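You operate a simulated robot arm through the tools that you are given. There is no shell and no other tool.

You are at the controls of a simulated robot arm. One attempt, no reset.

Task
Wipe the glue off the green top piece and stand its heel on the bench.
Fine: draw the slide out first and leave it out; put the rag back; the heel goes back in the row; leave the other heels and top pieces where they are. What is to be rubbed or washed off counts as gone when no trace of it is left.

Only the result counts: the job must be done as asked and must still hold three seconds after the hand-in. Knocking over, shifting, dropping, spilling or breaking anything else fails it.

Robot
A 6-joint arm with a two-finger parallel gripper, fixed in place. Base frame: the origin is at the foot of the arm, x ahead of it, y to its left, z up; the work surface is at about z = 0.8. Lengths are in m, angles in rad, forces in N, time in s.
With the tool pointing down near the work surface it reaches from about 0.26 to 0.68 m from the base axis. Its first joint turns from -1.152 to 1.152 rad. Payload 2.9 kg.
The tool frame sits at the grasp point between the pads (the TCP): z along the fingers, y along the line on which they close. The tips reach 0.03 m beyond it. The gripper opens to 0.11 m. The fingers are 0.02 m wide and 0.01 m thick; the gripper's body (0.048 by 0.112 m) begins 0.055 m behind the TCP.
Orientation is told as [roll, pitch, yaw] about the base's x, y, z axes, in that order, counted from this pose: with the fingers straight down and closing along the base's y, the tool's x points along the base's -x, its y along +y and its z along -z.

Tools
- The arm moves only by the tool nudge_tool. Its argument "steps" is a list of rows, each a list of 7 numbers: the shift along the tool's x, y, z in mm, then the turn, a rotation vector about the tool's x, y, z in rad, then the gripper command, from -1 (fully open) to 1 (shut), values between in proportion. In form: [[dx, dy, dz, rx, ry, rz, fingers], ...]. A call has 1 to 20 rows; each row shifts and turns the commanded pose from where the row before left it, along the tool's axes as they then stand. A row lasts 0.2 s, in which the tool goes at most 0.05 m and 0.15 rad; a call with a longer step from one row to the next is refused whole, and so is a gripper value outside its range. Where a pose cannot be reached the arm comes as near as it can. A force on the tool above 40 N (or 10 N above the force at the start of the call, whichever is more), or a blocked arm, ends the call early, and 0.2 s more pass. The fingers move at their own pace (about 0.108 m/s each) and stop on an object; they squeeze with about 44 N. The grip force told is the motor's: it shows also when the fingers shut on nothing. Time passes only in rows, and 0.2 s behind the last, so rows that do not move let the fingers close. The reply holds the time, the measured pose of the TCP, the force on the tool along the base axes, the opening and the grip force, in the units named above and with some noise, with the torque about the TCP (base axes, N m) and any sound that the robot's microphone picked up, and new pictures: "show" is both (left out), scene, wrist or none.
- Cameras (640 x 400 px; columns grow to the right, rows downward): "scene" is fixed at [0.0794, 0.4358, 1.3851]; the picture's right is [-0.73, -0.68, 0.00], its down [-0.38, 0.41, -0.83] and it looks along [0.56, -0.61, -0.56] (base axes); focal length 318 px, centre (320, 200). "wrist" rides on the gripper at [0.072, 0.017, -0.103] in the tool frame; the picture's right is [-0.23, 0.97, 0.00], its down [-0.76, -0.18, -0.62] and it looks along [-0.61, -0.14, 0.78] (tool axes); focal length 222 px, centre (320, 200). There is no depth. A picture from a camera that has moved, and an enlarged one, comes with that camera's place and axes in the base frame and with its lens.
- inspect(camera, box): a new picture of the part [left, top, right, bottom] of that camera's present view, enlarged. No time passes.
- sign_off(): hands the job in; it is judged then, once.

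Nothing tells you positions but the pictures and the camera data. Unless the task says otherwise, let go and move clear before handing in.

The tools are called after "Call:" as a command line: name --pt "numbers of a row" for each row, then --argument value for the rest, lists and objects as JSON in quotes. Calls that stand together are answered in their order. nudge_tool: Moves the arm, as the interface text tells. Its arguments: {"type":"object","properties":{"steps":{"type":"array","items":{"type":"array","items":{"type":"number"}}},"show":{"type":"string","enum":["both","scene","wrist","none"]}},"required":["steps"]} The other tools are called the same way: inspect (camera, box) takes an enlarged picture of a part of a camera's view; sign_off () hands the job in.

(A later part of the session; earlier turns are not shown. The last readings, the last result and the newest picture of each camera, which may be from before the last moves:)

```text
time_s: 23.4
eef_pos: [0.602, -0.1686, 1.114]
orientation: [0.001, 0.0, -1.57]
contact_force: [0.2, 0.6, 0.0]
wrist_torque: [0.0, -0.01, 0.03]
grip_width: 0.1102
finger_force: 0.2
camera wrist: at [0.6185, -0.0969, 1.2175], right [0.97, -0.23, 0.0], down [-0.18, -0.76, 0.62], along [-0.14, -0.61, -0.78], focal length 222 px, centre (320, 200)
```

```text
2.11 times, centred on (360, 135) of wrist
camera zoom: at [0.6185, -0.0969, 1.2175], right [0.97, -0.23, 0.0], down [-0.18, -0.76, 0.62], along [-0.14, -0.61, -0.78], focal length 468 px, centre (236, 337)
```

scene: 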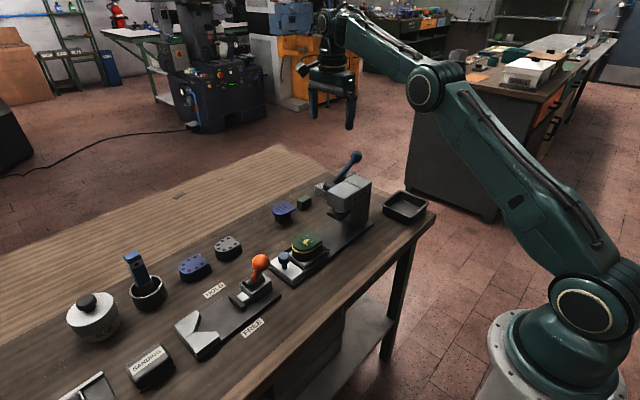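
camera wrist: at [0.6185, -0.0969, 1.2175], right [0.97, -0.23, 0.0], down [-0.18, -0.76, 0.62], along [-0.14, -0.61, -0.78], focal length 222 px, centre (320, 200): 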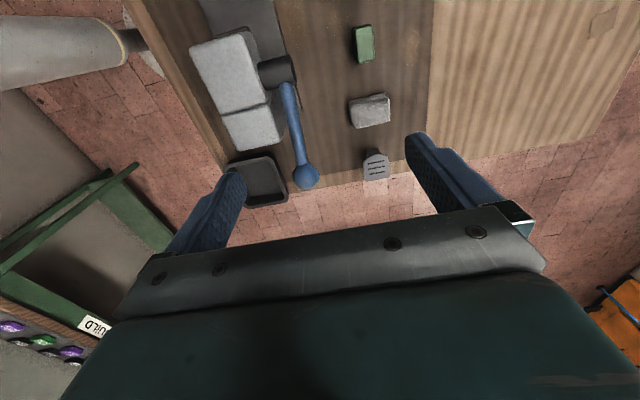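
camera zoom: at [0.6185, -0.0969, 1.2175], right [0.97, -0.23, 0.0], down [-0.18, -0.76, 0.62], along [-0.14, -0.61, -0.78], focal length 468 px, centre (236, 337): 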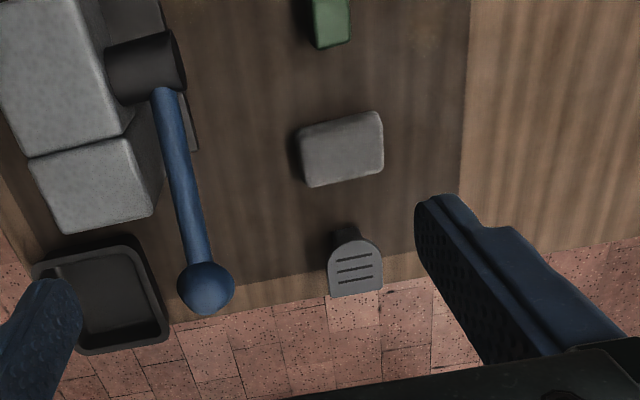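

The grey rounded pad at about (0.676, -0.232), beside the lever, is the rag; the green block is the empty stand of the green top piece. The rag lies slightly past the straight-down reach, so I'll turn the gripper to yaw 180° (camera outward, away from the lever) and tilt the fingers outward by 0.2 rad.

Call:
nudge_tool --pt "0 0 0 0 0 0.15 -1" --pt "0 0 0 0 0 0.15 -1" --pt "0 0 0 0 0 0.15 -1" --pt "0 0 0 0 0 0.15 -1" --pt "0 0 0 0 0 0.15 -1" --pt "0 0 0 0 0 0.15 -1" --pt "0 0 0 0 0 0.15 -1" --pt "0 0 0 0 0 0.15 -1" --pt "0 0 0 0 0 0.15 -1" --pt "0 0 0 0 0 0.15 -1" --pt "0 0 0 0 0 0.0708 -1" --pt "0 0 0 0 0.1 0 -1" --pt "0 0 0 0 0.1 0 -1" --pt "0 0 0 0 0 0 -1"

```text
time_s: 26.4
eef_pos: [0.6015, -0.1705, 1.1135]
orientation: [0.001, 0.163, -3.142]
contact_force: [0.2, 0.1, 0.3]
wrist_torque: [0.01, -0.01, -0.01]
grip_width: 0.1099
finger_force: 0.1
camera wrist: at [0.6571, -0.1869, 1.2277], right [-0.22, -0.97, -0.04], down [-0.85, 0.18, 0.49], along [-0.47, 0.14, -0.87], focal length 222 px, centre (320, 200)
```

scene: 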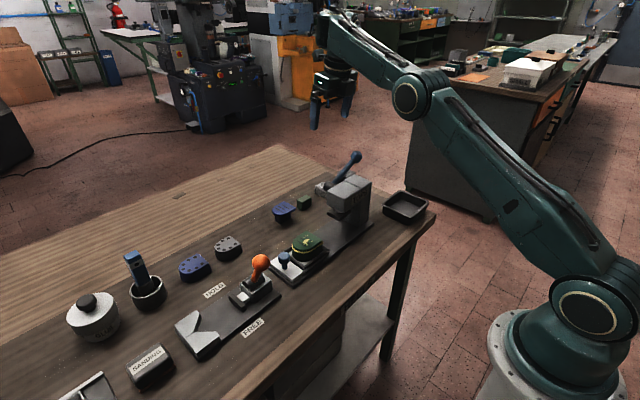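
wrist: 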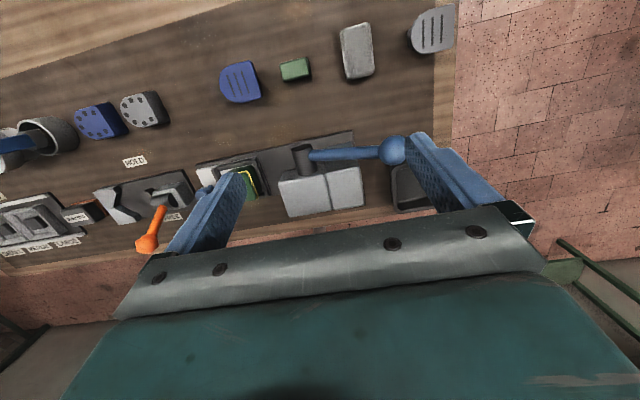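

Call:
nudge_tool --pt "25 20.5 5 0 0 0 -1" --pt "25 20.5 5 0 0 0 -1" --pt "23 20.5 4.8 0 0 0 -1" --pt "-8.6 0 42.5 0 0 0 -1" --pt "-8.6 0 42.5 0 0 0 -1" --pt "0 0 0 0 0 0 -1" --pt "0 0 0 0 0 0 -1"

```text
time_s: 28.0
eef_pos: [0.6353, -0.2018, 1.0256]
orientation: [0.0, 0.202, -3.139]
contact_force: [-0.4, -0.6, 1.0]
wrist_torque: [0.04, 0.01, -0.03]
grip_width: 0.11
finger_force: 0.0
out of reach, approached as far as the arm can: row 2, 3
camera wrist: at [0.6867, -0.219, 1.1411], right [-0.22, -0.97, -0.04], down [-0.87, 0.18, 0.46], along [-0.44, 0.14, -0.89], focal length 222 px, centre (320, 200)
```

scene: 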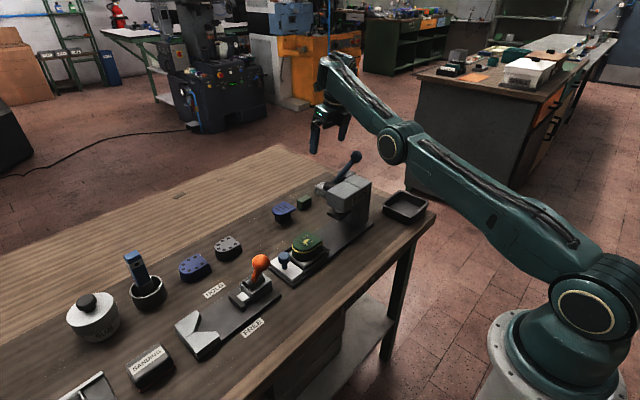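
wrist: 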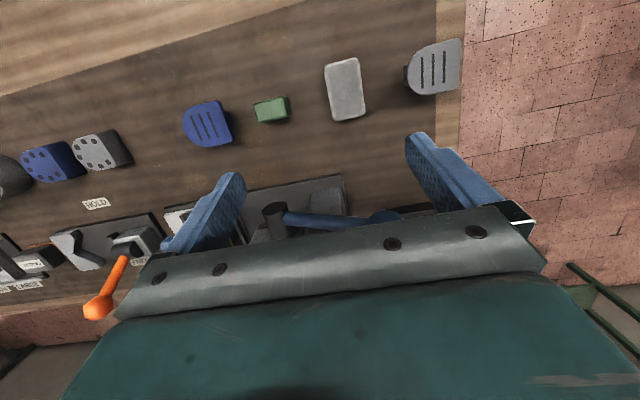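

Call:
nudge_tool --pt "17 15.1 18.8 0 0 0 -1" --pt "17 15.1 18.8 0 0 0 -1" --pt "-4.5 0 22 0 0 0 -1" --pt "-4.5 0 22 0 0 0 -1" --pt "0 0 0 0 0 0 -1"

Call:
inspect --camera "scene" --box '[270, 130, 390, 220]'

Call:
inspect --camera "wrist" --box '[200, 0, 480, 240]'

```text
time_s: 29.2
eef_pos: [0.6213, -0.2065, 0.9967]
orientation: [0.001, 0.191, -3.14]
contact_force: [0.8, 0.7, 0.5]
wrist_torque: [-0.01, -0.02, 0.0]
grip_width: 0.11
finger_force: 0.1
out of reach, approached as far as the arm can: row 1, 2, 3, 4
camera wrist: at [0.6731, -0.2223, 1.1124], right [-0.22, -0.97, -0.04], down [-0.87, 0.18, 0.47], along [-0.45, 0.14, -0.88], focal length 222 px, centre (320, 200)
```

scene: 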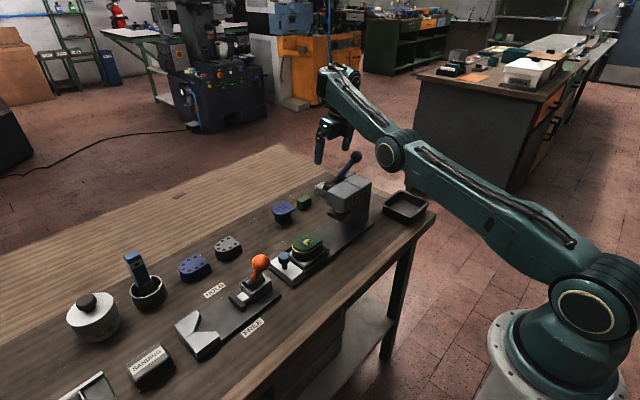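
wrist: 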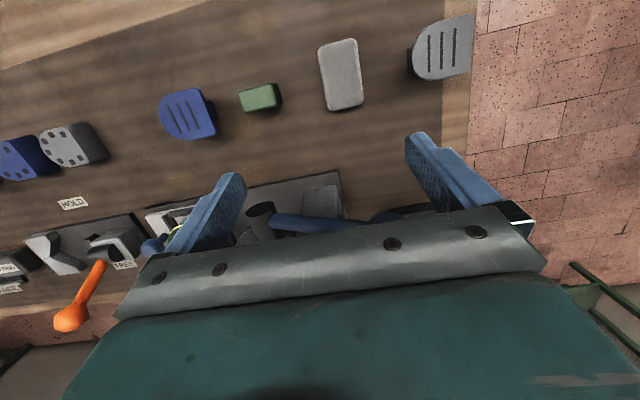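

```text
4.44 times, centred on (330, 175) of scene
camera zoom: at [0.0794, 0.4358, 1.3851], right [-0.73, -0.68, 0.0], down [-0.38, 0.41, -0.83], along [0.56, -0.61, -0.56], focal length 1413 px, centre (276, 311)
```

zoom: 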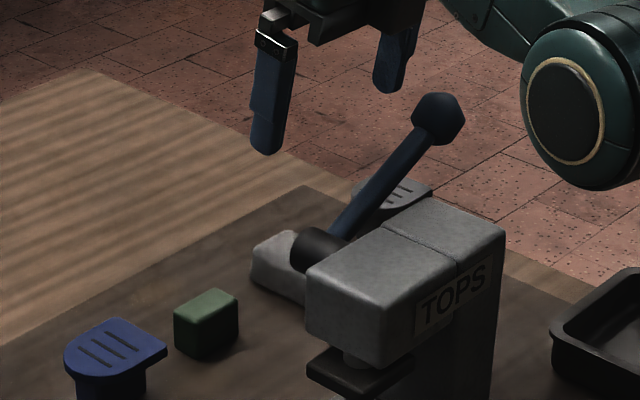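

```text
1.67 times, centred on (340, 120) of wrist
camera zoom: at [0.6731, -0.2223, 1.1124], right [-0.22, -0.97, -0.04], down [-0.87, 0.18, 0.47], along [-0.45, 0.14, -0.88], focal length 370 px, centre (287, 333)
```

zoom: 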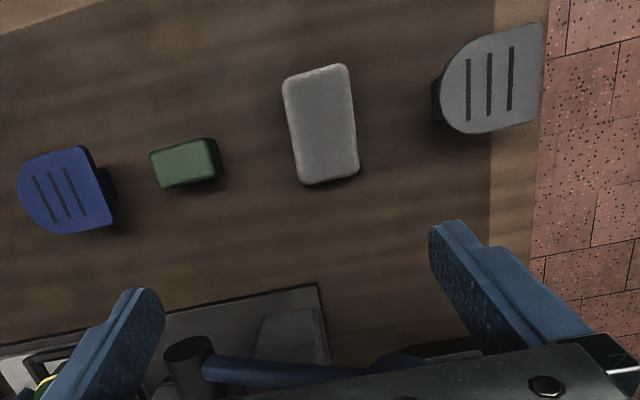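

The outward tilt at yaw 180° runs into a reach limit before the rag. I'll probe whether turning the yaw toward the radial direction helps.

Call:
nudge_tool --pt "0 0 0 0.022 0 -0.108 -1" --pt "0 0 0 0.022 0 -0.108 -1" --pt "0 0 0 0.022 0 -0.108 -1" --pt "0 0 0 0 0 0 -1" --pt "0 0 20 0 0 0 -1" --pt "0 0 20 0 0 0 -1" --pt "0 0 0 0 0 0 -1" --show "wrist"

```text
time_s: 30.8
eef_pos: [0.6164, -0.1998, 0.9802]
orientation: [-0.006, 0.187, -2.81]
contact_force: [0.0, 0.5, -0.4]
wrist_torque: [-0.01, 0.02, 0.01]
grip_width: 0.11
finger_force: 0.0
out of reach, approached as far as the arm can: row 5, 6
camera wrist: at [0.6712, -0.2005, 1.0946], right [0.11, -0.99, -0.05], down [-0.87, -0.12, 0.47], along [-0.47, -0.01, -0.88], focal length 222 px, centre (320, 200)
```

wrist: 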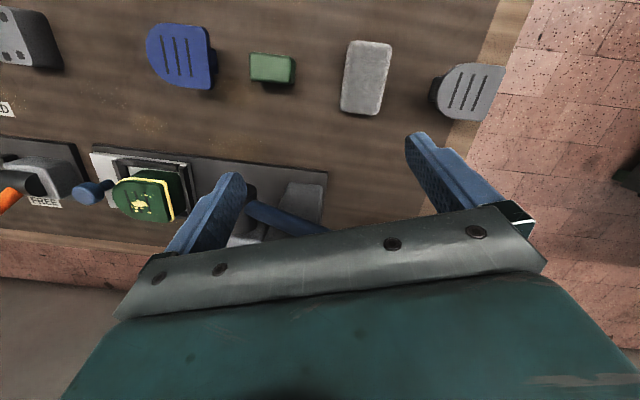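

Call:
nudge_tool --pt "0 0 0 0 -0.095 0 -1" --pt "0 0 0 0 -0.095 0 -1" --pt "0 0 0 0 0 0 -1" --pt "10 0 0 0 0 0 -1" --pt "10 0 0 0 0 0 -1" --pt "10 0 0 0 0 0 -1" --pt "10 0 0 0 0 0 -1" --pt "10 0 0 0 0 0 -1" --pt "0 0 0 0 0 0 -1" --show "wrist"

```text
time_s: 32.8
eef_pos: [0.6445, -0.1877, 0.9789]
orientation: [0.001, 0.01, -2.81]
contact_force: [0.0, 0.0, 0.1]
wrist_torque: [0.03, -0.01, 0.0]
grip_width: 0.1102
finger_force: 0.0
out of reach, approached as far as the arm can: row 7, 8
camera wrist: at [0.718, -0.1809, 1.0823], right [0.1, -0.99, 0.0], down [-0.78, -0.08, 0.62], along [-0.61, -0.06, -0.79], focal length 222 px, centre (320, 200)
```

wrist: 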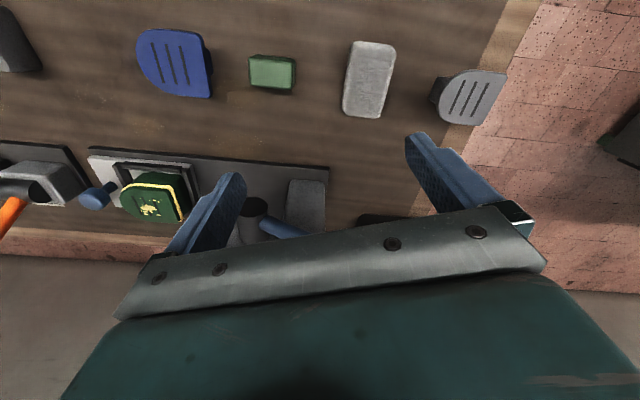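

Call:
nudge_tool --pt "0 0 0 0 -0.1 0 -1" --pt "0 0 0 0 -0.1 0 -1" --pt "0 0 0 0 0 0 -1" --pt "10 0 0 0 0 0 -1" --pt "10 0 0 0 0 0 -1" --pt "10 0 0 0 0 0 -1" --pt "10 0 0 0 0 0 -1" --pt "10 0 0 0 0 0 -1" --pt "0 0 0 0 0 0 -1" --show "scene"

```text
time_s: 34.8
eef_pos: [0.6281, -0.1386, 0.9692]
orientation: [-0.053, -0.146, -2.804]
contact_force: [-0.8, -0.6, 0.2]
wrist_torque: [0.0, -0.03, -0.05]
grip_width: 0.1101
finger_force: 0.0
out of reach, approached as far as the arm can: row 1, 2, 4, 5, 6, 7, 8
```

scene: 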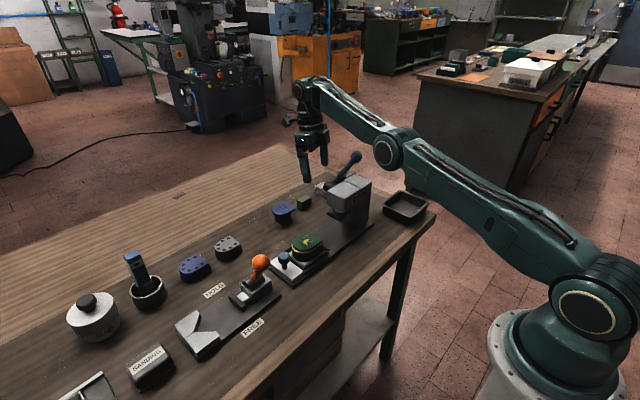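

Outward tilt hits a wrist limit, inward tilt loses reach, so straight down is best; I'll grip the near end of the rag (x≈0.657). I restore a straight-down pose at yaw 180° and test the reach lower down.

Call:
nudge_tool --pt "-30 0 0 0 0 0 -1" --pt "0 0 0 -0.053 0.13 0 -1" --pt "0 0 0 0 0.016 0.14 -1" --pt "0 0 0 0 0 0.15 -1" --pt "0 0 0 0 0 0.0476 -1" --pt "0 0 0 0 0 0 -1" --show "none"

```text
time_s: 36.2
eef_pos: [0.6258, -0.1461, 0.9822]
orientation: [0.002, 0.0, 3.137]
contact_force: [0.4, 0.3, 0.2]
wrist_torque: [0.0, -0.03, -0.01]
grip_width: 0.1098
finger_force: 0.0
out of reach, approached as far as the arm can: row 1, 2
```

Call:
nudge_tool --pt "0 30 0 0 0 0 -1" --pt "0 30 0 0 0 0 -1" --pt "0 22 10 0 0 0 -1" --pt "0 0 0 0 0 0 -1" --show "both"

Call:
inspect --camera "scene" --box '[270, 80, 420, 220]'

```text
time_s: 37.2
eef_pos: [0.6246, -0.2285, 0.9709]
orientation: [0.001, -0.001, 3.138]
contact_force: [0.7, -0.6, 0.3]
wrist_torque: [0.0, 0.03, 0.04]
grip_width: 0.1101
finger_force: 0.0
camera wrist: at [0.698, -0.2461, 1.0738], right [-0.23, -0.97, 0.0], down [-0.76, 0.18, 0.62], along [-0.61, 0.14, -0.78], focal length 222 px, centre (320, 200)
```

scene: 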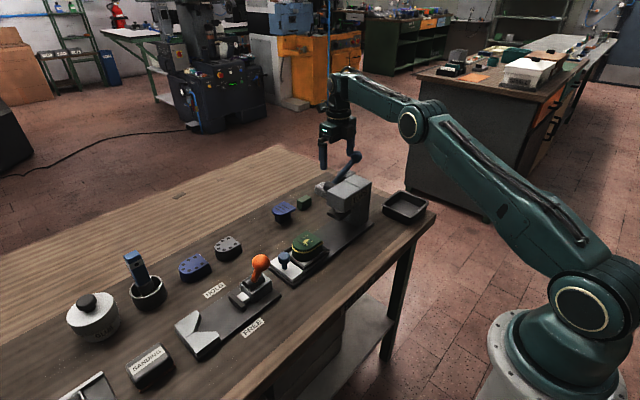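
wrist: 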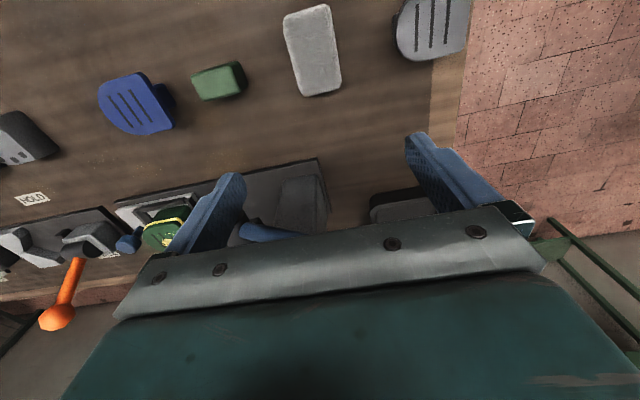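

```text
2.86 times, centred on (345, 150) of scene
camera zoom: at [0.0795, 0.4358, 1.3851], right [-0.73, -0.68, 0.0], down [-0.38, 0.41, -0.83], along [0.56, -0.61, -0.56], focal length 908 px, centre (249, 343)
```

zoom: 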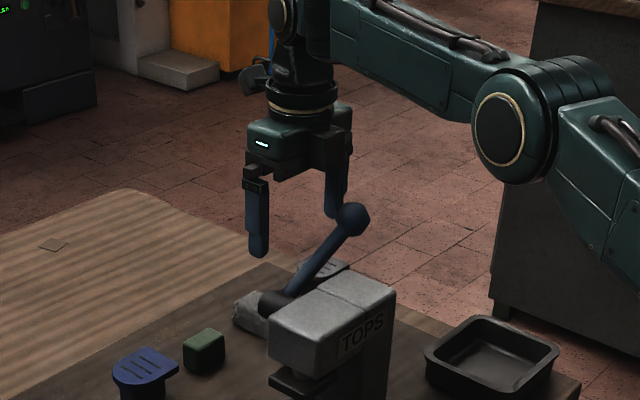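

Call:
nudge_tool --pt "8 0 12 0 0 0 -0.36" --pt "8 0 12 0 0 0 -0.36" --pt "8 1 12 0 0 0 -0.36" --pt "8 2 12 0 0 0 -0.36" --pt "0 0 0 0 0 0 -0.36" --show "both"

Call:
inspect --camera "scene" --box '[270, 80, 420, 220]'

```text
time_s: 38.4
eef_pos: [0.6401, -0.2244, 0.9281]
orientation: [0.002, -0.001, 3.137]
contact_force: [0.7, 1.0, -0.1]
wrist_torque: [-0.01, 0.01, -0.03]
grip_width: 0.0745
finger_force: 0.1
out of reach, approached as far as the arm can: row 2, 3, 4
camera wrist: at [0.7135, -0.2413, 1.0313], right [-0.23, -0.97, 0.0], down [-0.76, 0.18, 0.62], along [-0.61, 0.14, -0.78], focal length 222 px, centre (320, 200)
```

scene: 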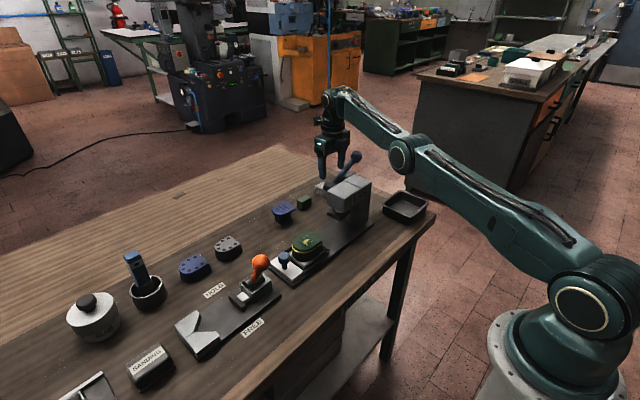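
wrist: 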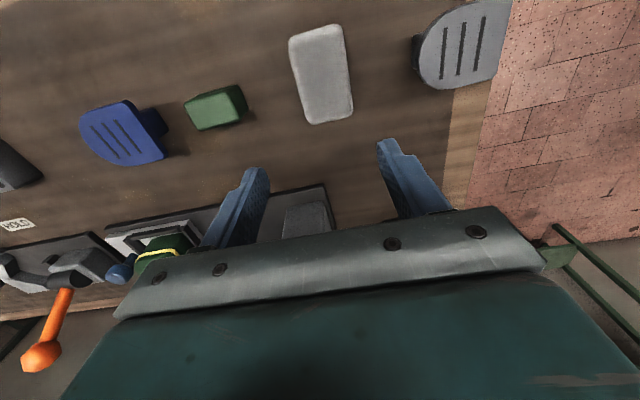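

```text
2.86 times, centred on (345, 150) of scene
camera zoom: at [0.0794, 0.4358, 1.3851], right [-0.73, -0.68, 0.0], down [-0.38, 0.41, -0.83], along [0.56, -0.61, -0.56], focal length 908 px, centre (249, 343)
```

zoom: 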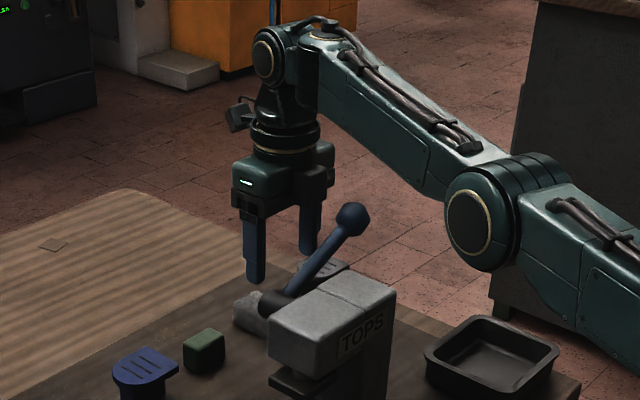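

The arm went to a straight-elbow singularity, which explains the odd limits. I retract a bit, tilt outward 0.2 rad there, and then extend.

Call:
nudge_tool --pt "-15 0 0 0 0 0 -0.36" --pt "-15 0 -5 0 0 0 -0.36" --pt "-15 0 -5 0 0 0 -0.36" --pt "-15 0 -5 0 0 0 -0.36" --pt "0 0 0 0 0 0 -0.36" --show "scene"

```text
time_s: 39.6
eef_pos: [0.5832, -0.2238, 0.9443]
orientation: [0.003, 0.005, 3.137]
contact_force: [22.7, -0.6, -8.0]
wrist_torque: [-0.43, -0.06, -1.05]
grip_width: 0.0741
finger_force: 0.2
out of reach, approached as far as the arm can: row 1
```

scene: 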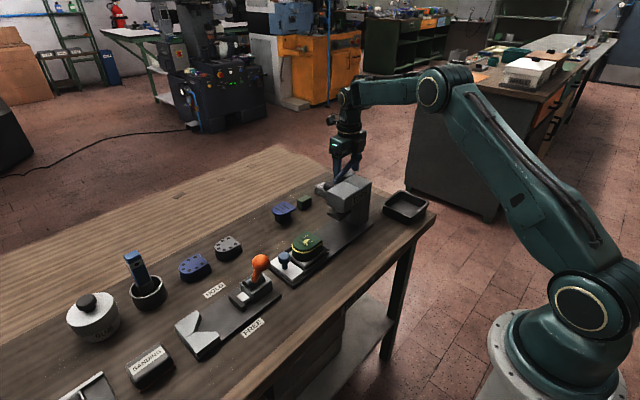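

I'm touching the lever ball with a finger; I back off outward right away and rise.

Call:
nudge_tool --pt "12 0 0 0 0 0 -0.36" --pt "12 0 0 0 0 0 -0.36" --pt "0 0 -30 0 0 0 -0.36" --pt "0 0 -40 0 0 0 -0.36" --pt "0 0 0 0 0 0 -0.36" --show "both"

Call:
inspect --camera "scene" --box '[270, 130, 390, 220]'

```text
time_s: 40.8
eef_pos: [0.604, -0.2236, 1.0147]
orientation: [0.001, -0.001, 3.139]
contact_force: [-0.7, -0.3, -0.1]
wrist_torque: [0.02, 0.01, -0.01]
grip_width: 0.0748
finger_force: 0.0
camera wrist: at [0.6775, -0.2401, 1.1182], right [-0.23, -0.97, 0.0], down [-0.76, 0.18, 0.62], along [-0.61, 0.14, -0.78], focal length 222 px, centre (320, 200)
```

scene: 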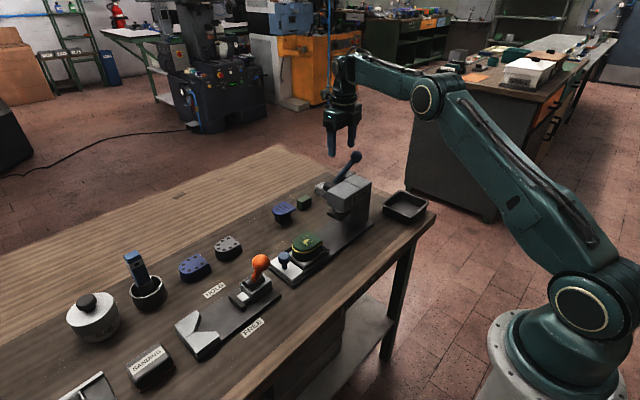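
wrist: 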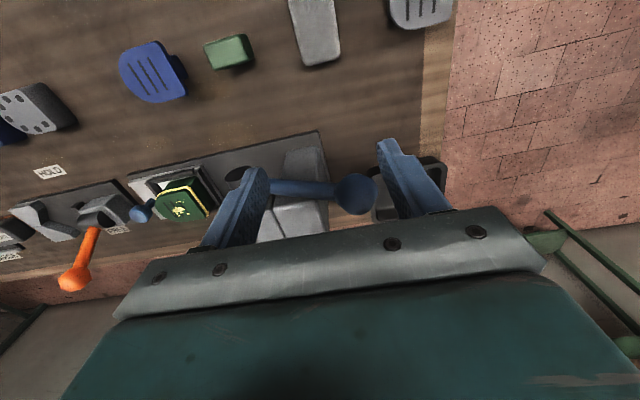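

```text
4.44 times, centred on (330, 175) of scene
camera zoom: at [0.0794, 0.4358, 1.3851], right [-0.73, -0.68, 0.0], down [-0.38, 0.41, -0.83], along [0.56, -0.61, -0.56], focal length 1413 px, centre (276, 311)
```

zoom: 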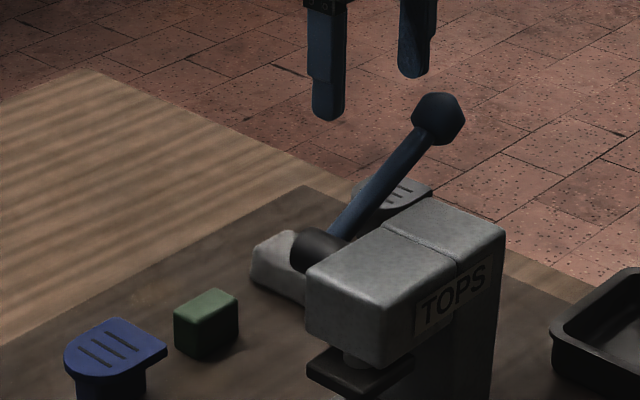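

The lever hasn't moved in the picture. Now I tilt outward at a safe height and extend in small steps, staying clear of the lever ball.

Call:
nudge_tool --pt "10 0 -25 0 0 0 -0.36" --pt "0 0 0 0 0.1 0 -0.36" --pt "0 0 0 0 0.1 0 -0.36" --pt "0 0 0 0 0 0 -0.36" --pt "14 2 25 0 0 0 -0.36" --pt "10 2 30 0 0 0 -0.36" --pt "0 0 0 0 0 0 -0.36" --show "both"

```text
time_s: 42.4
eef_pos: [0.6512, -0.2287, 0.9886]
orientation: [0.004, 0.198, 3.138]
contact_force: [0.1, -0.3, 0.6]
wrist_torque: [0.0, 0.0, 0.01]
grip_width: 0.0745
finger_force: 0.1
camera wrist: at [0.7022, -0.2453, 1.1045], right [-0.23, -0.97, -0.04], down [-0.87, 0.18, 0.46], along [-0.44, 0.14, -0.89], focal length 222 px, centre (320, 200)
```

scene: 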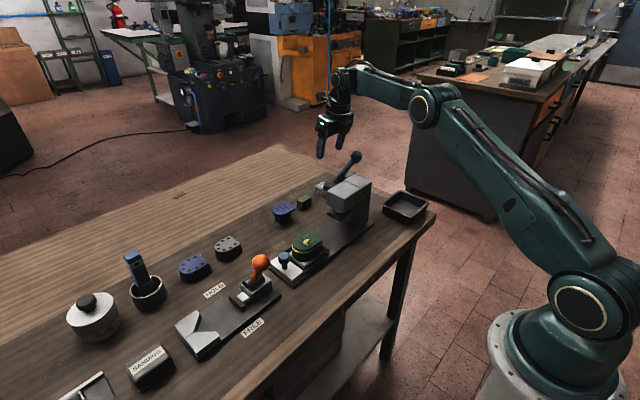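
wrist: 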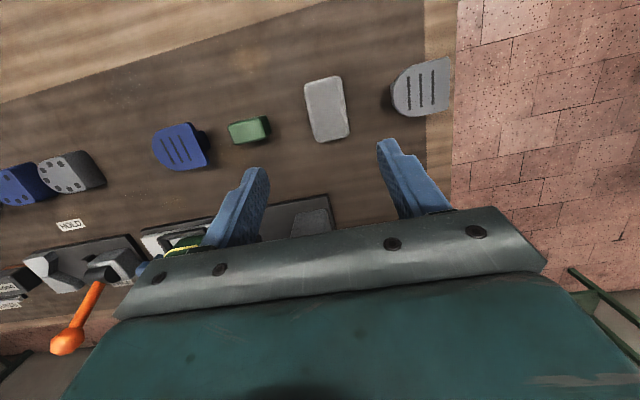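

Call:
nudge_tool --pt "2 1.7 30 0 0 0 -0.36" --pt "2 1.7 30 0 0 0 -0.36" --pt "0 0 0 0 0 0 -0.36" --show "both"

Call:
inspect --camera "wrist" --box '[200, 20, 480, 220]'

Call:
inspect --camera "scene" --box '[270, 110, 390, 220]'

```text
time_s: 43.2
eef_pos: [0.6664, -0.2308, 0.9333]
orientation: [0.002, 0.2, 3.138]
contact_force: [0.0, 0.1, -0.1]
wrist_torque: [-0.01, 0.03, 0.03]
grip_width: 0.0749
finger_force: 0.1
camera wrist: at [0.7174, -0.2478, 1.0489], right [-0.23, -0.97, -0.04], down [-0.87, 0.18, 0.46], along [-0.44, 0.14, -0.89], focal length 222 px, centre (320, 200)
```

scene: 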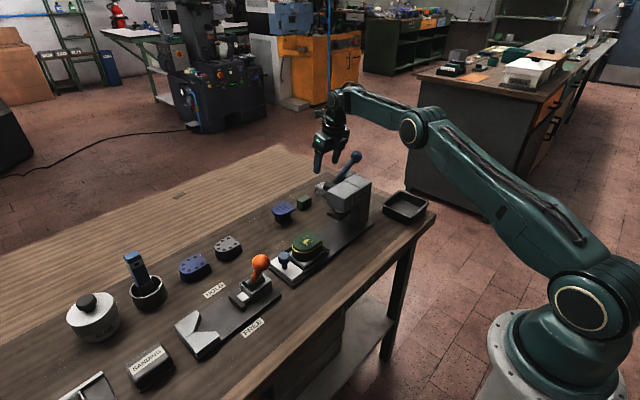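
wrist: 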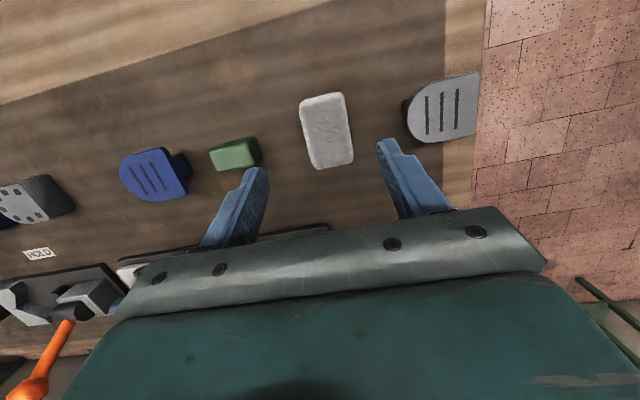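

```text
2.00 times, centred on (340, 120) of wrist
camera zoom: at [0.7174, -0.2478, 1.0489], right [-0.23, -0.97, -0.04], down [-0.87, 0.18, 0.46], along [-0.44, 0.14, -0.89], focal length 444 px, centre (280, 360)
```

zoom: 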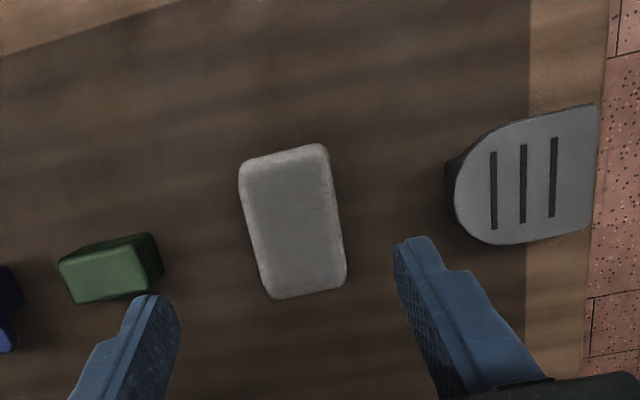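

```text
3.64 times, centred on (330, 165) of scene
camera zoom: at [0.0794, 0.4358, 1.3851], right [-0.73, -0.68, 0.0], down [-0.38, 0.41, -0.83], along [0.56, -0.61, -0.56], focal length 1156 px, centre (284, 327)
```

zoom: 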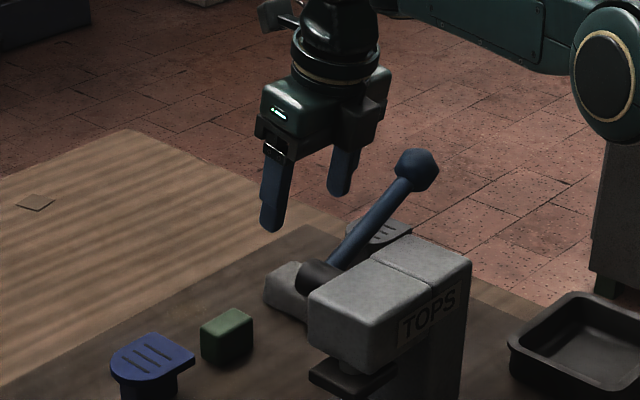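

Rag centre is at about (0.678, -0.236). I lower the open fingers around it.

Call:
nudge_tool --pt "-5.8 2.6 28 0 0 0 -0.36" --pt "-5.8 2.6 28 0 0 0 -0.36" --pt "-3 0 18 0 0 0 -0.36" --pt "0 0 0 0 0 0 -0.36" --show "both"

Call:
inspect --camera "wrist" --box '[200, 20, 480, 220]'

Call:
inspect --camera "scene" --box '[270, 110, 390, 220]'

```text
time_s: 44.2
eef_pos: [0.6666, -0.235, 0.8568]
orientation: [0.001, 0.2, 3.137]
contact_force: [0.1, 0.2, 0.6]
wrist_torque: [-0.02, -0.01, -0.02]
grip_width: 0.0749
finger_force: 0.0
camera wrist: at [0.7177, -0.2519, 0.9713], right [-0.23, -0.97, -0.04], down [-0.87, 0.18, 0.46], along [-0.44, 0.14, -0.89], focal length 222 px, centre (320, 200)
```

scene: 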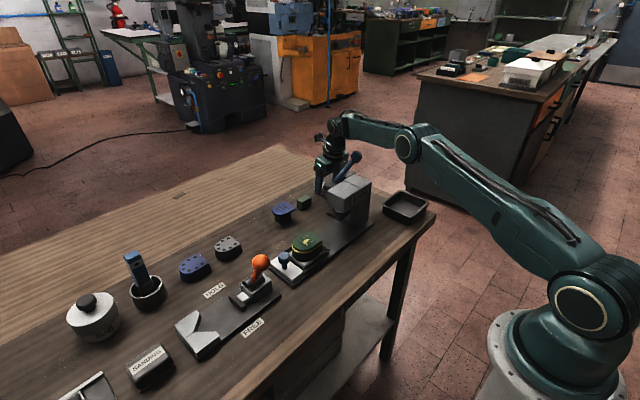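
wrist: 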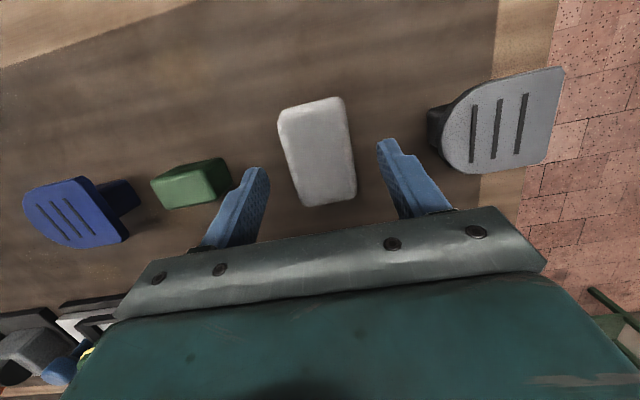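

```text
2.00 times, centred on (340, 120) of wrist
camera zoom: at [0.7177, -0.2519, 0.9713], right [-0.23, -0.97, -0.04], down [-0.87, 0.18, 0.46], along [-0.44, 0.14, -0.89], focal length 444 px, centre (280, 360)
```

zoom: 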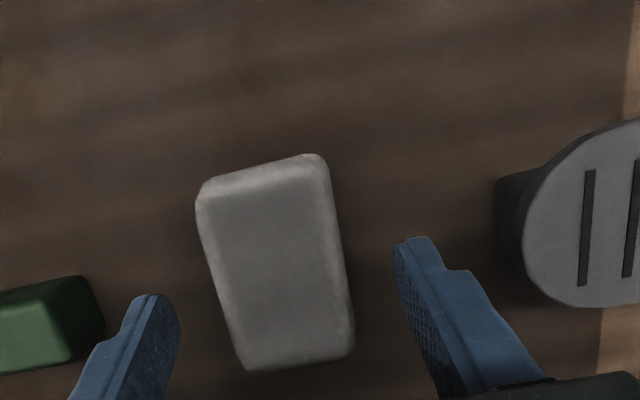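

```text
3.64 times, centred on (330, 165) of scene
camera zoom: at [0.0794, 0.4358, 1.3851], right [-0.73, -0.68, 0.0], down [-0.38, 0.41, -0.83], along [0.56, -0.61, -0.56], focal length 1156 px, centre (284, 327)
```

zoom: 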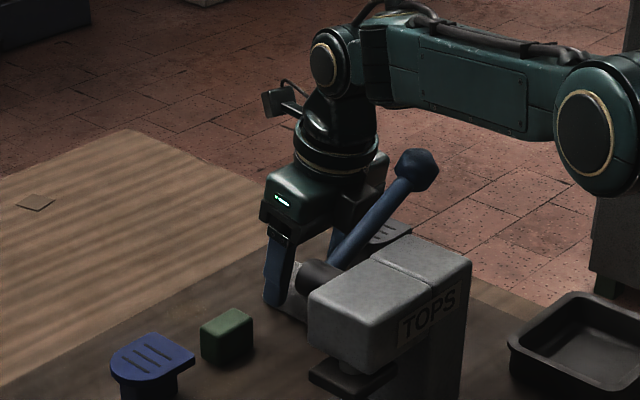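

Call:
nudge_tool --pt "-2.5 0 10 0 0 0 -0.36" --pt "-1 0 9 0 0 0 -0.36" --pt "0 0 0 0 0 0 -0.36" --pt "0 0 0 0 0 0 0.2" --pt "0 0 0 0 0 0 1" --pt "0 0 0 0 0 0 1" --pt "0 0 0 0 0 0 1" --show "both"

Call:
inspect --camera "wrist" --box '[200, 20, 480, 220]'

```text
time_s: 45.8
eef_pos: [0.6671, -0.2367, 0.8366]
orientation: [0.002, 0.201, 3.137]
contact_force: [1.1, -0.5, 1.6]
wrist_torque: [0.0, -0.01, 0.0]
grip_width: 0.045
finger_force: 44.3
camera wrist: at [0.7179, -0.2539, 0.9515], right [-0.23, -0.97, -0.04], down [-0.87, 0.18, 0.46], along [-0.44, 0.14, -0.89], focal length 222 px, centre (320, 200)
```

scene: 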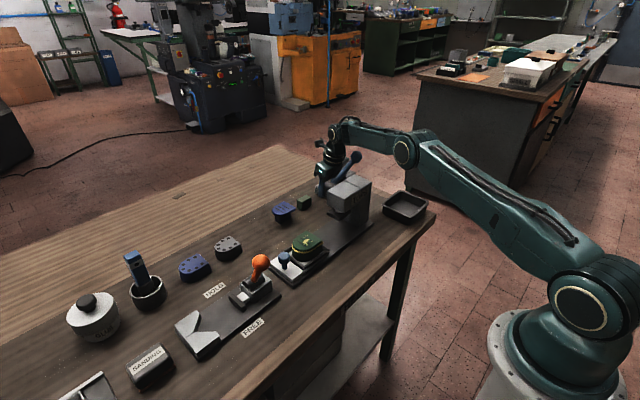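
wrist: 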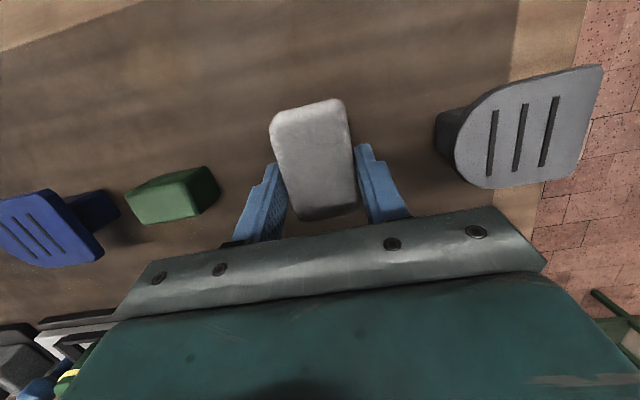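

```text
2.00 times, centred on (340, 120) of wrist
camera zoom: at [0.7179, -0.2539, 0.9515], right [-0.23, -0.97, -0.04], down [-0.87, 0.18, 0.46], along [-0.44, 0.14, -0.89], focal length 444 px, centre (280, 360)
```

zoom: 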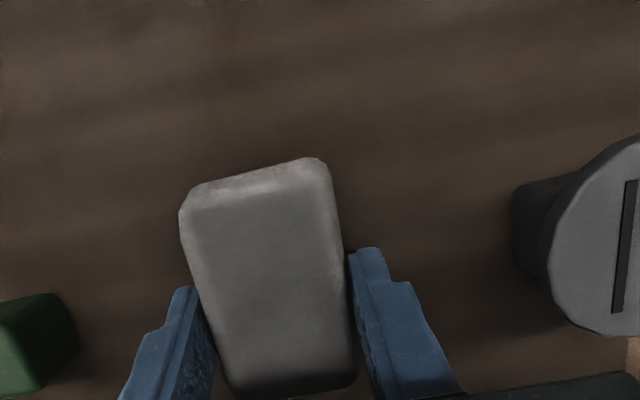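

Rag gripped (0.045 m). I record the grip pose (0.667, -0.237, 0.837, tilt 0.2) for putting it back, and lift it clear of the lever.

Call:
nudge_tool --pt "4 0 -20 0 0 0 1" --pt "9 0 -45 0 0 0 1" --pt "5 0 -25 0 0 0 1" --pt "-2.4 -4 -31 0 0 0 1" --pt "-2.4 -4 -31 0 0 0 1" --pt "-4.8 -15 -26.5 0 0 0 1" --pt "-4.8 -15 -26.5 0 0 0 1" --pt "0 0 0 0 0 0 1" --show "both"

Call:
inspect --camera "scene" --box '[270, 80, 390, 220]'

```text
time_s: 47.6
eef_pos: [0.6286, -0.199, 1.0387]
orientation: [0.001, 0.2, 3.138]
contact_force: [1.2, -0.1, 0.0]
wrist_torque: [-0.02, -0.03, -0.02]
grip_width: 0.0
finger_force: 37.4
camera wrist: at [0.6803, -0.2161, 1.1537], right [-0.23, -0.97, -0.04], down [-0.87, 0.18, 0.46], along [-0.44, 0.14, -0.89], focal length 222 px, centre (320, 200)
```

scene: 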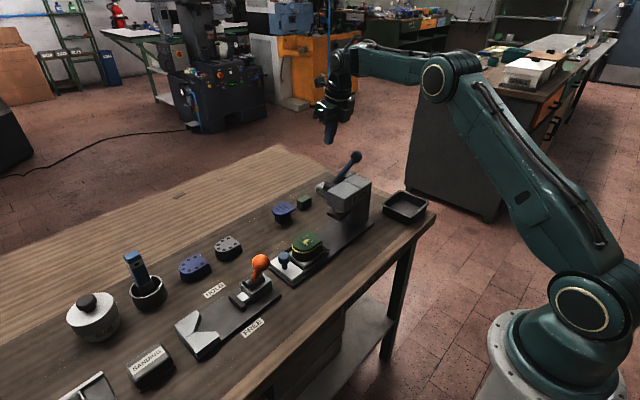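
wrist: 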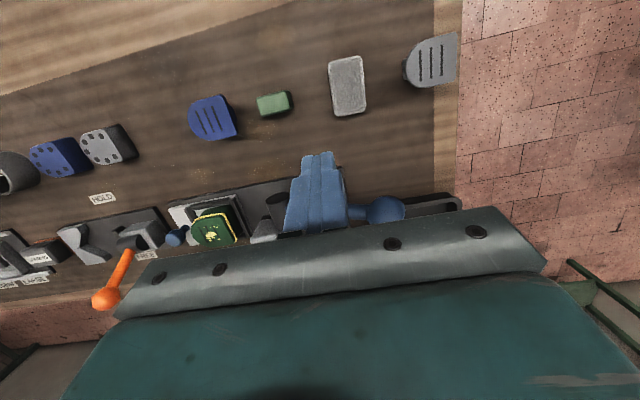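

```text
2.86 times, centred on (330, 150) of scene
camera zoom: at [0.0794, 0.4358, 1.3851], right [-0.73, -0.68, 0.0], down [-0.38, 0.41, -0.83], along [0.56, -0.61, -0.56], focal length 908 px, centre (291, 343)
```

zoom: 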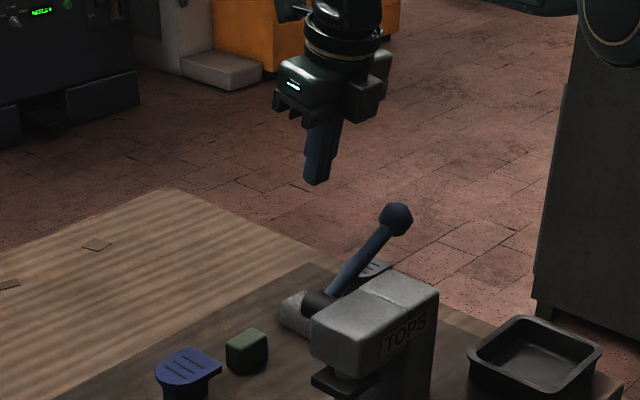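

The rag slipped out of the grip and still lies in its place. I go back with open fingers and grip it deeper, then lift slowly.

Call:
nudge_tool --pt "0 0 0 0 0 0 -0.36" --pt "4.8 15 26.5 0 0 0 -0.36" --pt "4.8 15 26.5 0 0 0 -0.36" --pt "2.4 4 31 0 0 0 -0.36" --pt "2.4 4 31 0 0 0 -0.36" --pt "-5 0 25 0 0 0 -0.36" --pt "0 0 0 0 0 0 -0.36" --show "wrist"

Call:
inspect --camera "wrist" --box '[200, 20, 480, 220]'

Call:
inspect --camera "scene" --box '[290, 140, 370, 200]'

```text
time_s: 49.2
eef_pos: [0.6665, -0.236, 0.9028]
orientation: [0.002, 0.202, 3.14]
contact_force: [-0.8, 0.5, 0.5]
wrist_torque: [0.0, -0.02, 0.0]
grip_width: 0.0748
finger_force: 0.0
camera wrist: at [0.7178, -0.2534, 1.0186], right [-0.23, -0.97, -0.04], down [-0.87, 0.18, 0.46], along [-0.44, 0.14, -0.89], focal length 222 px, centre (320, 200)
```

wrist: 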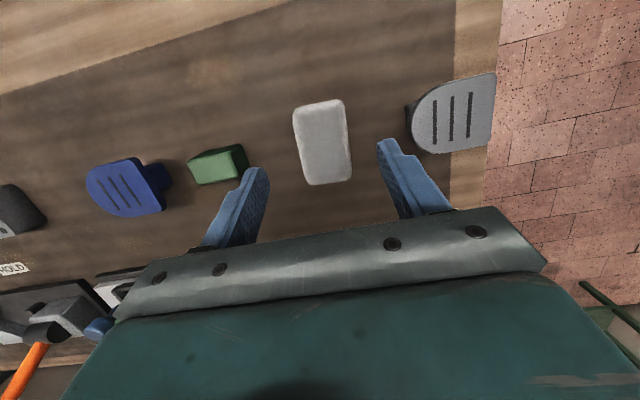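

```text
2.00 times, centred on (340, 120) of wrist
camera zoom: at [0.7178, -0.2534, 1.0186], right [-0.23, -0.97, -0.04], down [-0.87, 0.18, 0.46], along [-0.44, 0.14, -0.89], focal length 444 px, centre (280, 360)
```

zoom: 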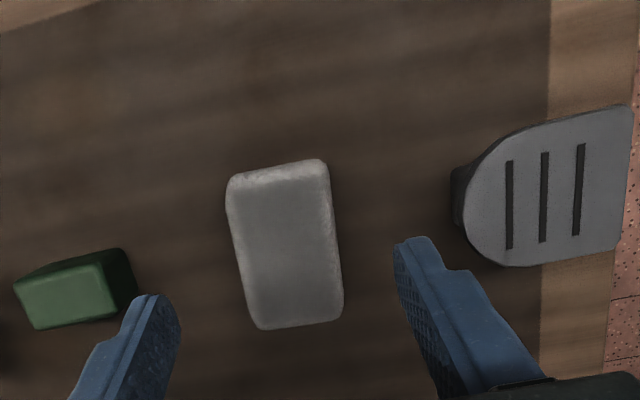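

```text
6.67 times, centred on (330, 170) of scene
camera zoom: at [0.0794, 0.4358, 1.3851], right [-0.73, -0.68, 0.0], down [-0.38, 0.41, -0.83], along [0.56, -0.61, -0.56], focal length 2119 px, centre (253, 400)
```

zoom: 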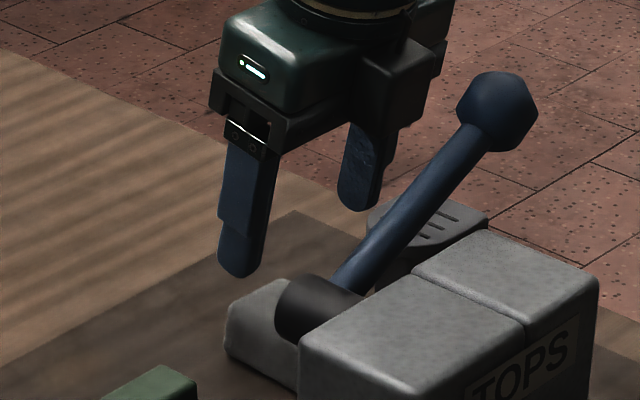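

Call:
nudge_tool --pt "-4.1 1 22.6 0 0 0 -0.36" --pt "-4.1 1 22.6 0 0 0 -0.36" --pt "-4 1 21.5 0 0 0 -0.36" --pt "0 0 1.5 0 0 0 -0.36" --pt "0 0 1.5 0 0 0 -0.36" --pt "0 0 0 0 0 0 -0.36" --show "none"

```text
time_s: 50.6
eef_pos: [0.6684, -0.2406, 0.8322]
orientation: [0.002, 0.201, 3.139]
contact_force: [-1.1, -0.3, 0.5]
wrist_torque: [0.01, -0.01, 0.0]
grip_width: 0.0749
finger_force: 0.0
```

Call:
nudge_tool --pt "0 0 1.5 0 0 0 -0.36" --pt "0 0 0 0 0 0 -0.36" --pt "0 0 0 0 0 0 0.2" --pt "0 0 0 0 0 0 1" --pt "0 0 0 0 0 0 1" --pt "0 0 0 0 0 0 1" --pt "0 0 0 0 0 0 1" --show "none"

```text
time_s: 52.2
eef_pos: [0.6696, -0.2395, 0.8311]
orientation: [0.002, 0.202, 3.138]
contact_force: [1.1, 1.2, 5.7]
wrist_torque: [0.16, -0.01, -0.13]
grip_width: 0.0452
finger_force: 43.6
```

Gripped deeper; I lift in small slow steps and check.

Call:
nudge_tool --pt "0.6 0 -3 0 0 0 1" --pt "0.6 0 -3 0 0 0 1" --pt "0.8 0 -4 0 0 0 1" --pt "0.8 0 -4 0 0 0 1" --pt "0 0 0 0 0 0 1" --show "both"

Call:
inspect --camera "wrist" --box '[200, 20, 480, 220]'

Call:
inspect --camera "scene" --box '[290, 140, 370, 200]'

```text
time_s: 53.4
eef_pos: [0.6679, -0.2401, 0.8445]
orientation: [0.001, 0.2, 3.139]
contact_force: [0.9, -0.7, -0.6]
wrist_torque: [0.01, -0.01, -0.01]
grip_width: 0.045
finger_force: 43.7
camera wrist: at [0.7192, -0.2567, 0.9609], right [-0.23, -0.97, -0.04], down [-0.87, 0.18, 0.46], along [-0.44, 0.14, -0.89], focal length 222 px, centre (320, 200)
```

scene: 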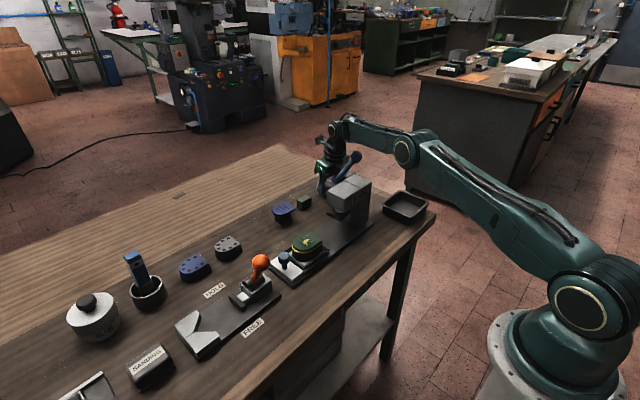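
wrist: 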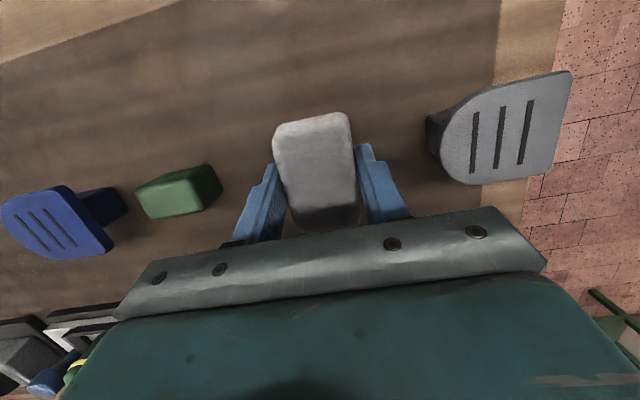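

```text
2.00 times, centred on (340, 120) of wrist
camera zoom: at [0.7192, -0.2567, 0.9609], right [-0.23, -0.97, -0.04], down [-0.87, 0.18, 0.46], along [-0.44, 0.14, -0.89], focal length 444 px, centre (280, 360)
```

zoom: 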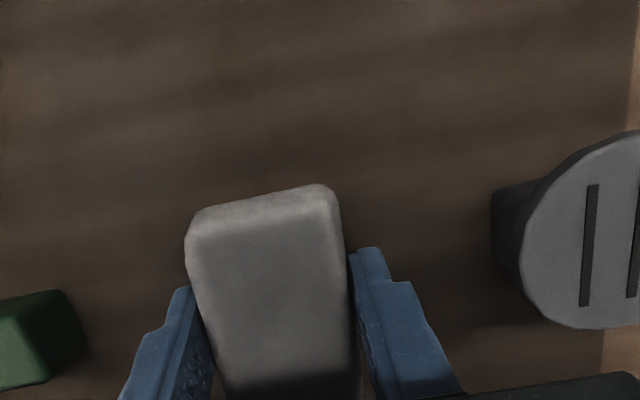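

```text
6.67 times, centred on (330, 170) of scene
camera zoom: at [0.0794, 0.4358, 1.3851], right [-0.73, -0.68, 0.0], down [-0.38, 0.41, -0.83], along [0.56, -0.61, -0.56], focal length 2119 px, centre (253, 400)
```

zoom: 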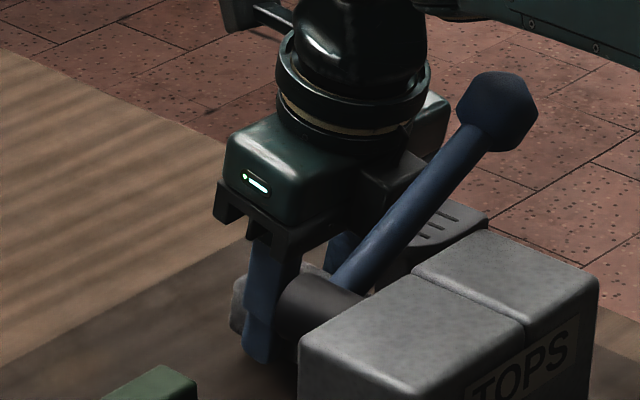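

Call:
nudge_tool --pt "1 0 -5 0 0 0 1" --pt "1 0 -5 0 0 0 1" --pt "1 0 -5 0 0 0 1" --pt "1 0 -5 0 0 0 1" --pt "1 0 -5 0 0 0 1" --pt "0 0 0 0 0 0 1" --show "wrist"

Call:
inspect --camera "wrist" --box '[200, 20, 480, 220]'

Call:
inspect --camera "scene" --box '[290, 140, 370, 200]'

```text
time_s: 54.8
eef_pos: [0.6684, -0.2409, 0.8708]
orientation: [0.001, 0.201, 3.138]
contact_force: [0.1, 0.1, -0.3]
wrist_torque: [0.01, 0.0, 0.0]
grip_width: 0.0451
finger_force: 44.1
camera wrist: at [0.7199, -0.2576, 0.9869], right [-0.23, -0.97, -0.04], down [-0.87, 0.18, 0.46], along [-0.44, 0.14, -0.89], focal length 222 px, centre (320, 200)
```

wrist: 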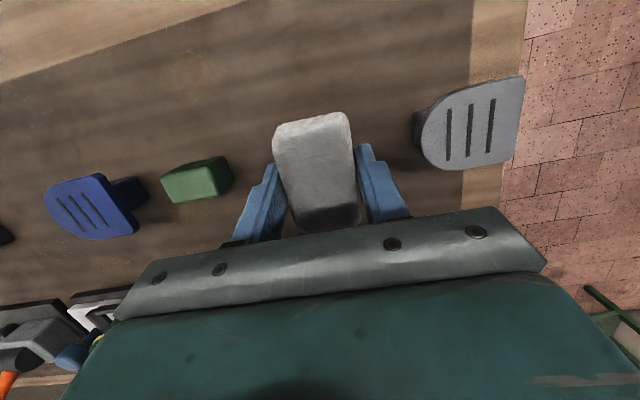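

```text
2.00 times, centred on (340, 120) of wrist
camera zoom: at [0.7199, -0.2576, 0.9869], right [-0.23, -0.97, -0.04], down [-0.87, 0.18, 0.46], along [-0.44, 0.14, -0.89], focal length 444 px, centre (280, 360)
```

zoom: 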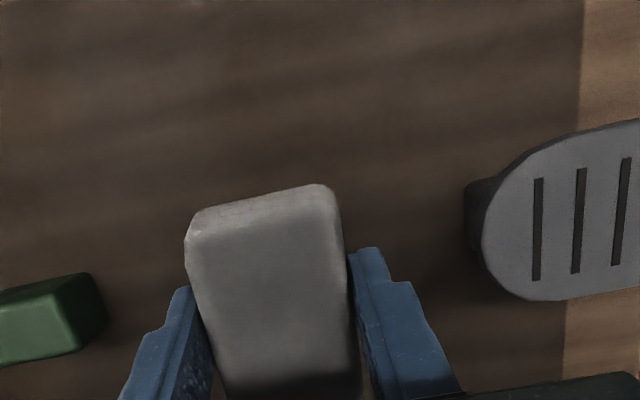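

```text
6.67 times, centred on (330, 170) of scene
camera zoom: at [0.0794, 0.4358, 1.3851], right [-0.73, -0.68, 0.0], down [-0.38, 0.41, -0.83], along [0.56, -0.61, -0.56], focal length 2119 px, centre (253, 400)
```

zoom: 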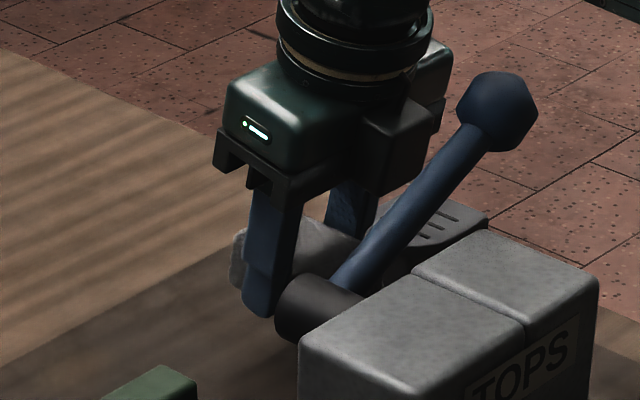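

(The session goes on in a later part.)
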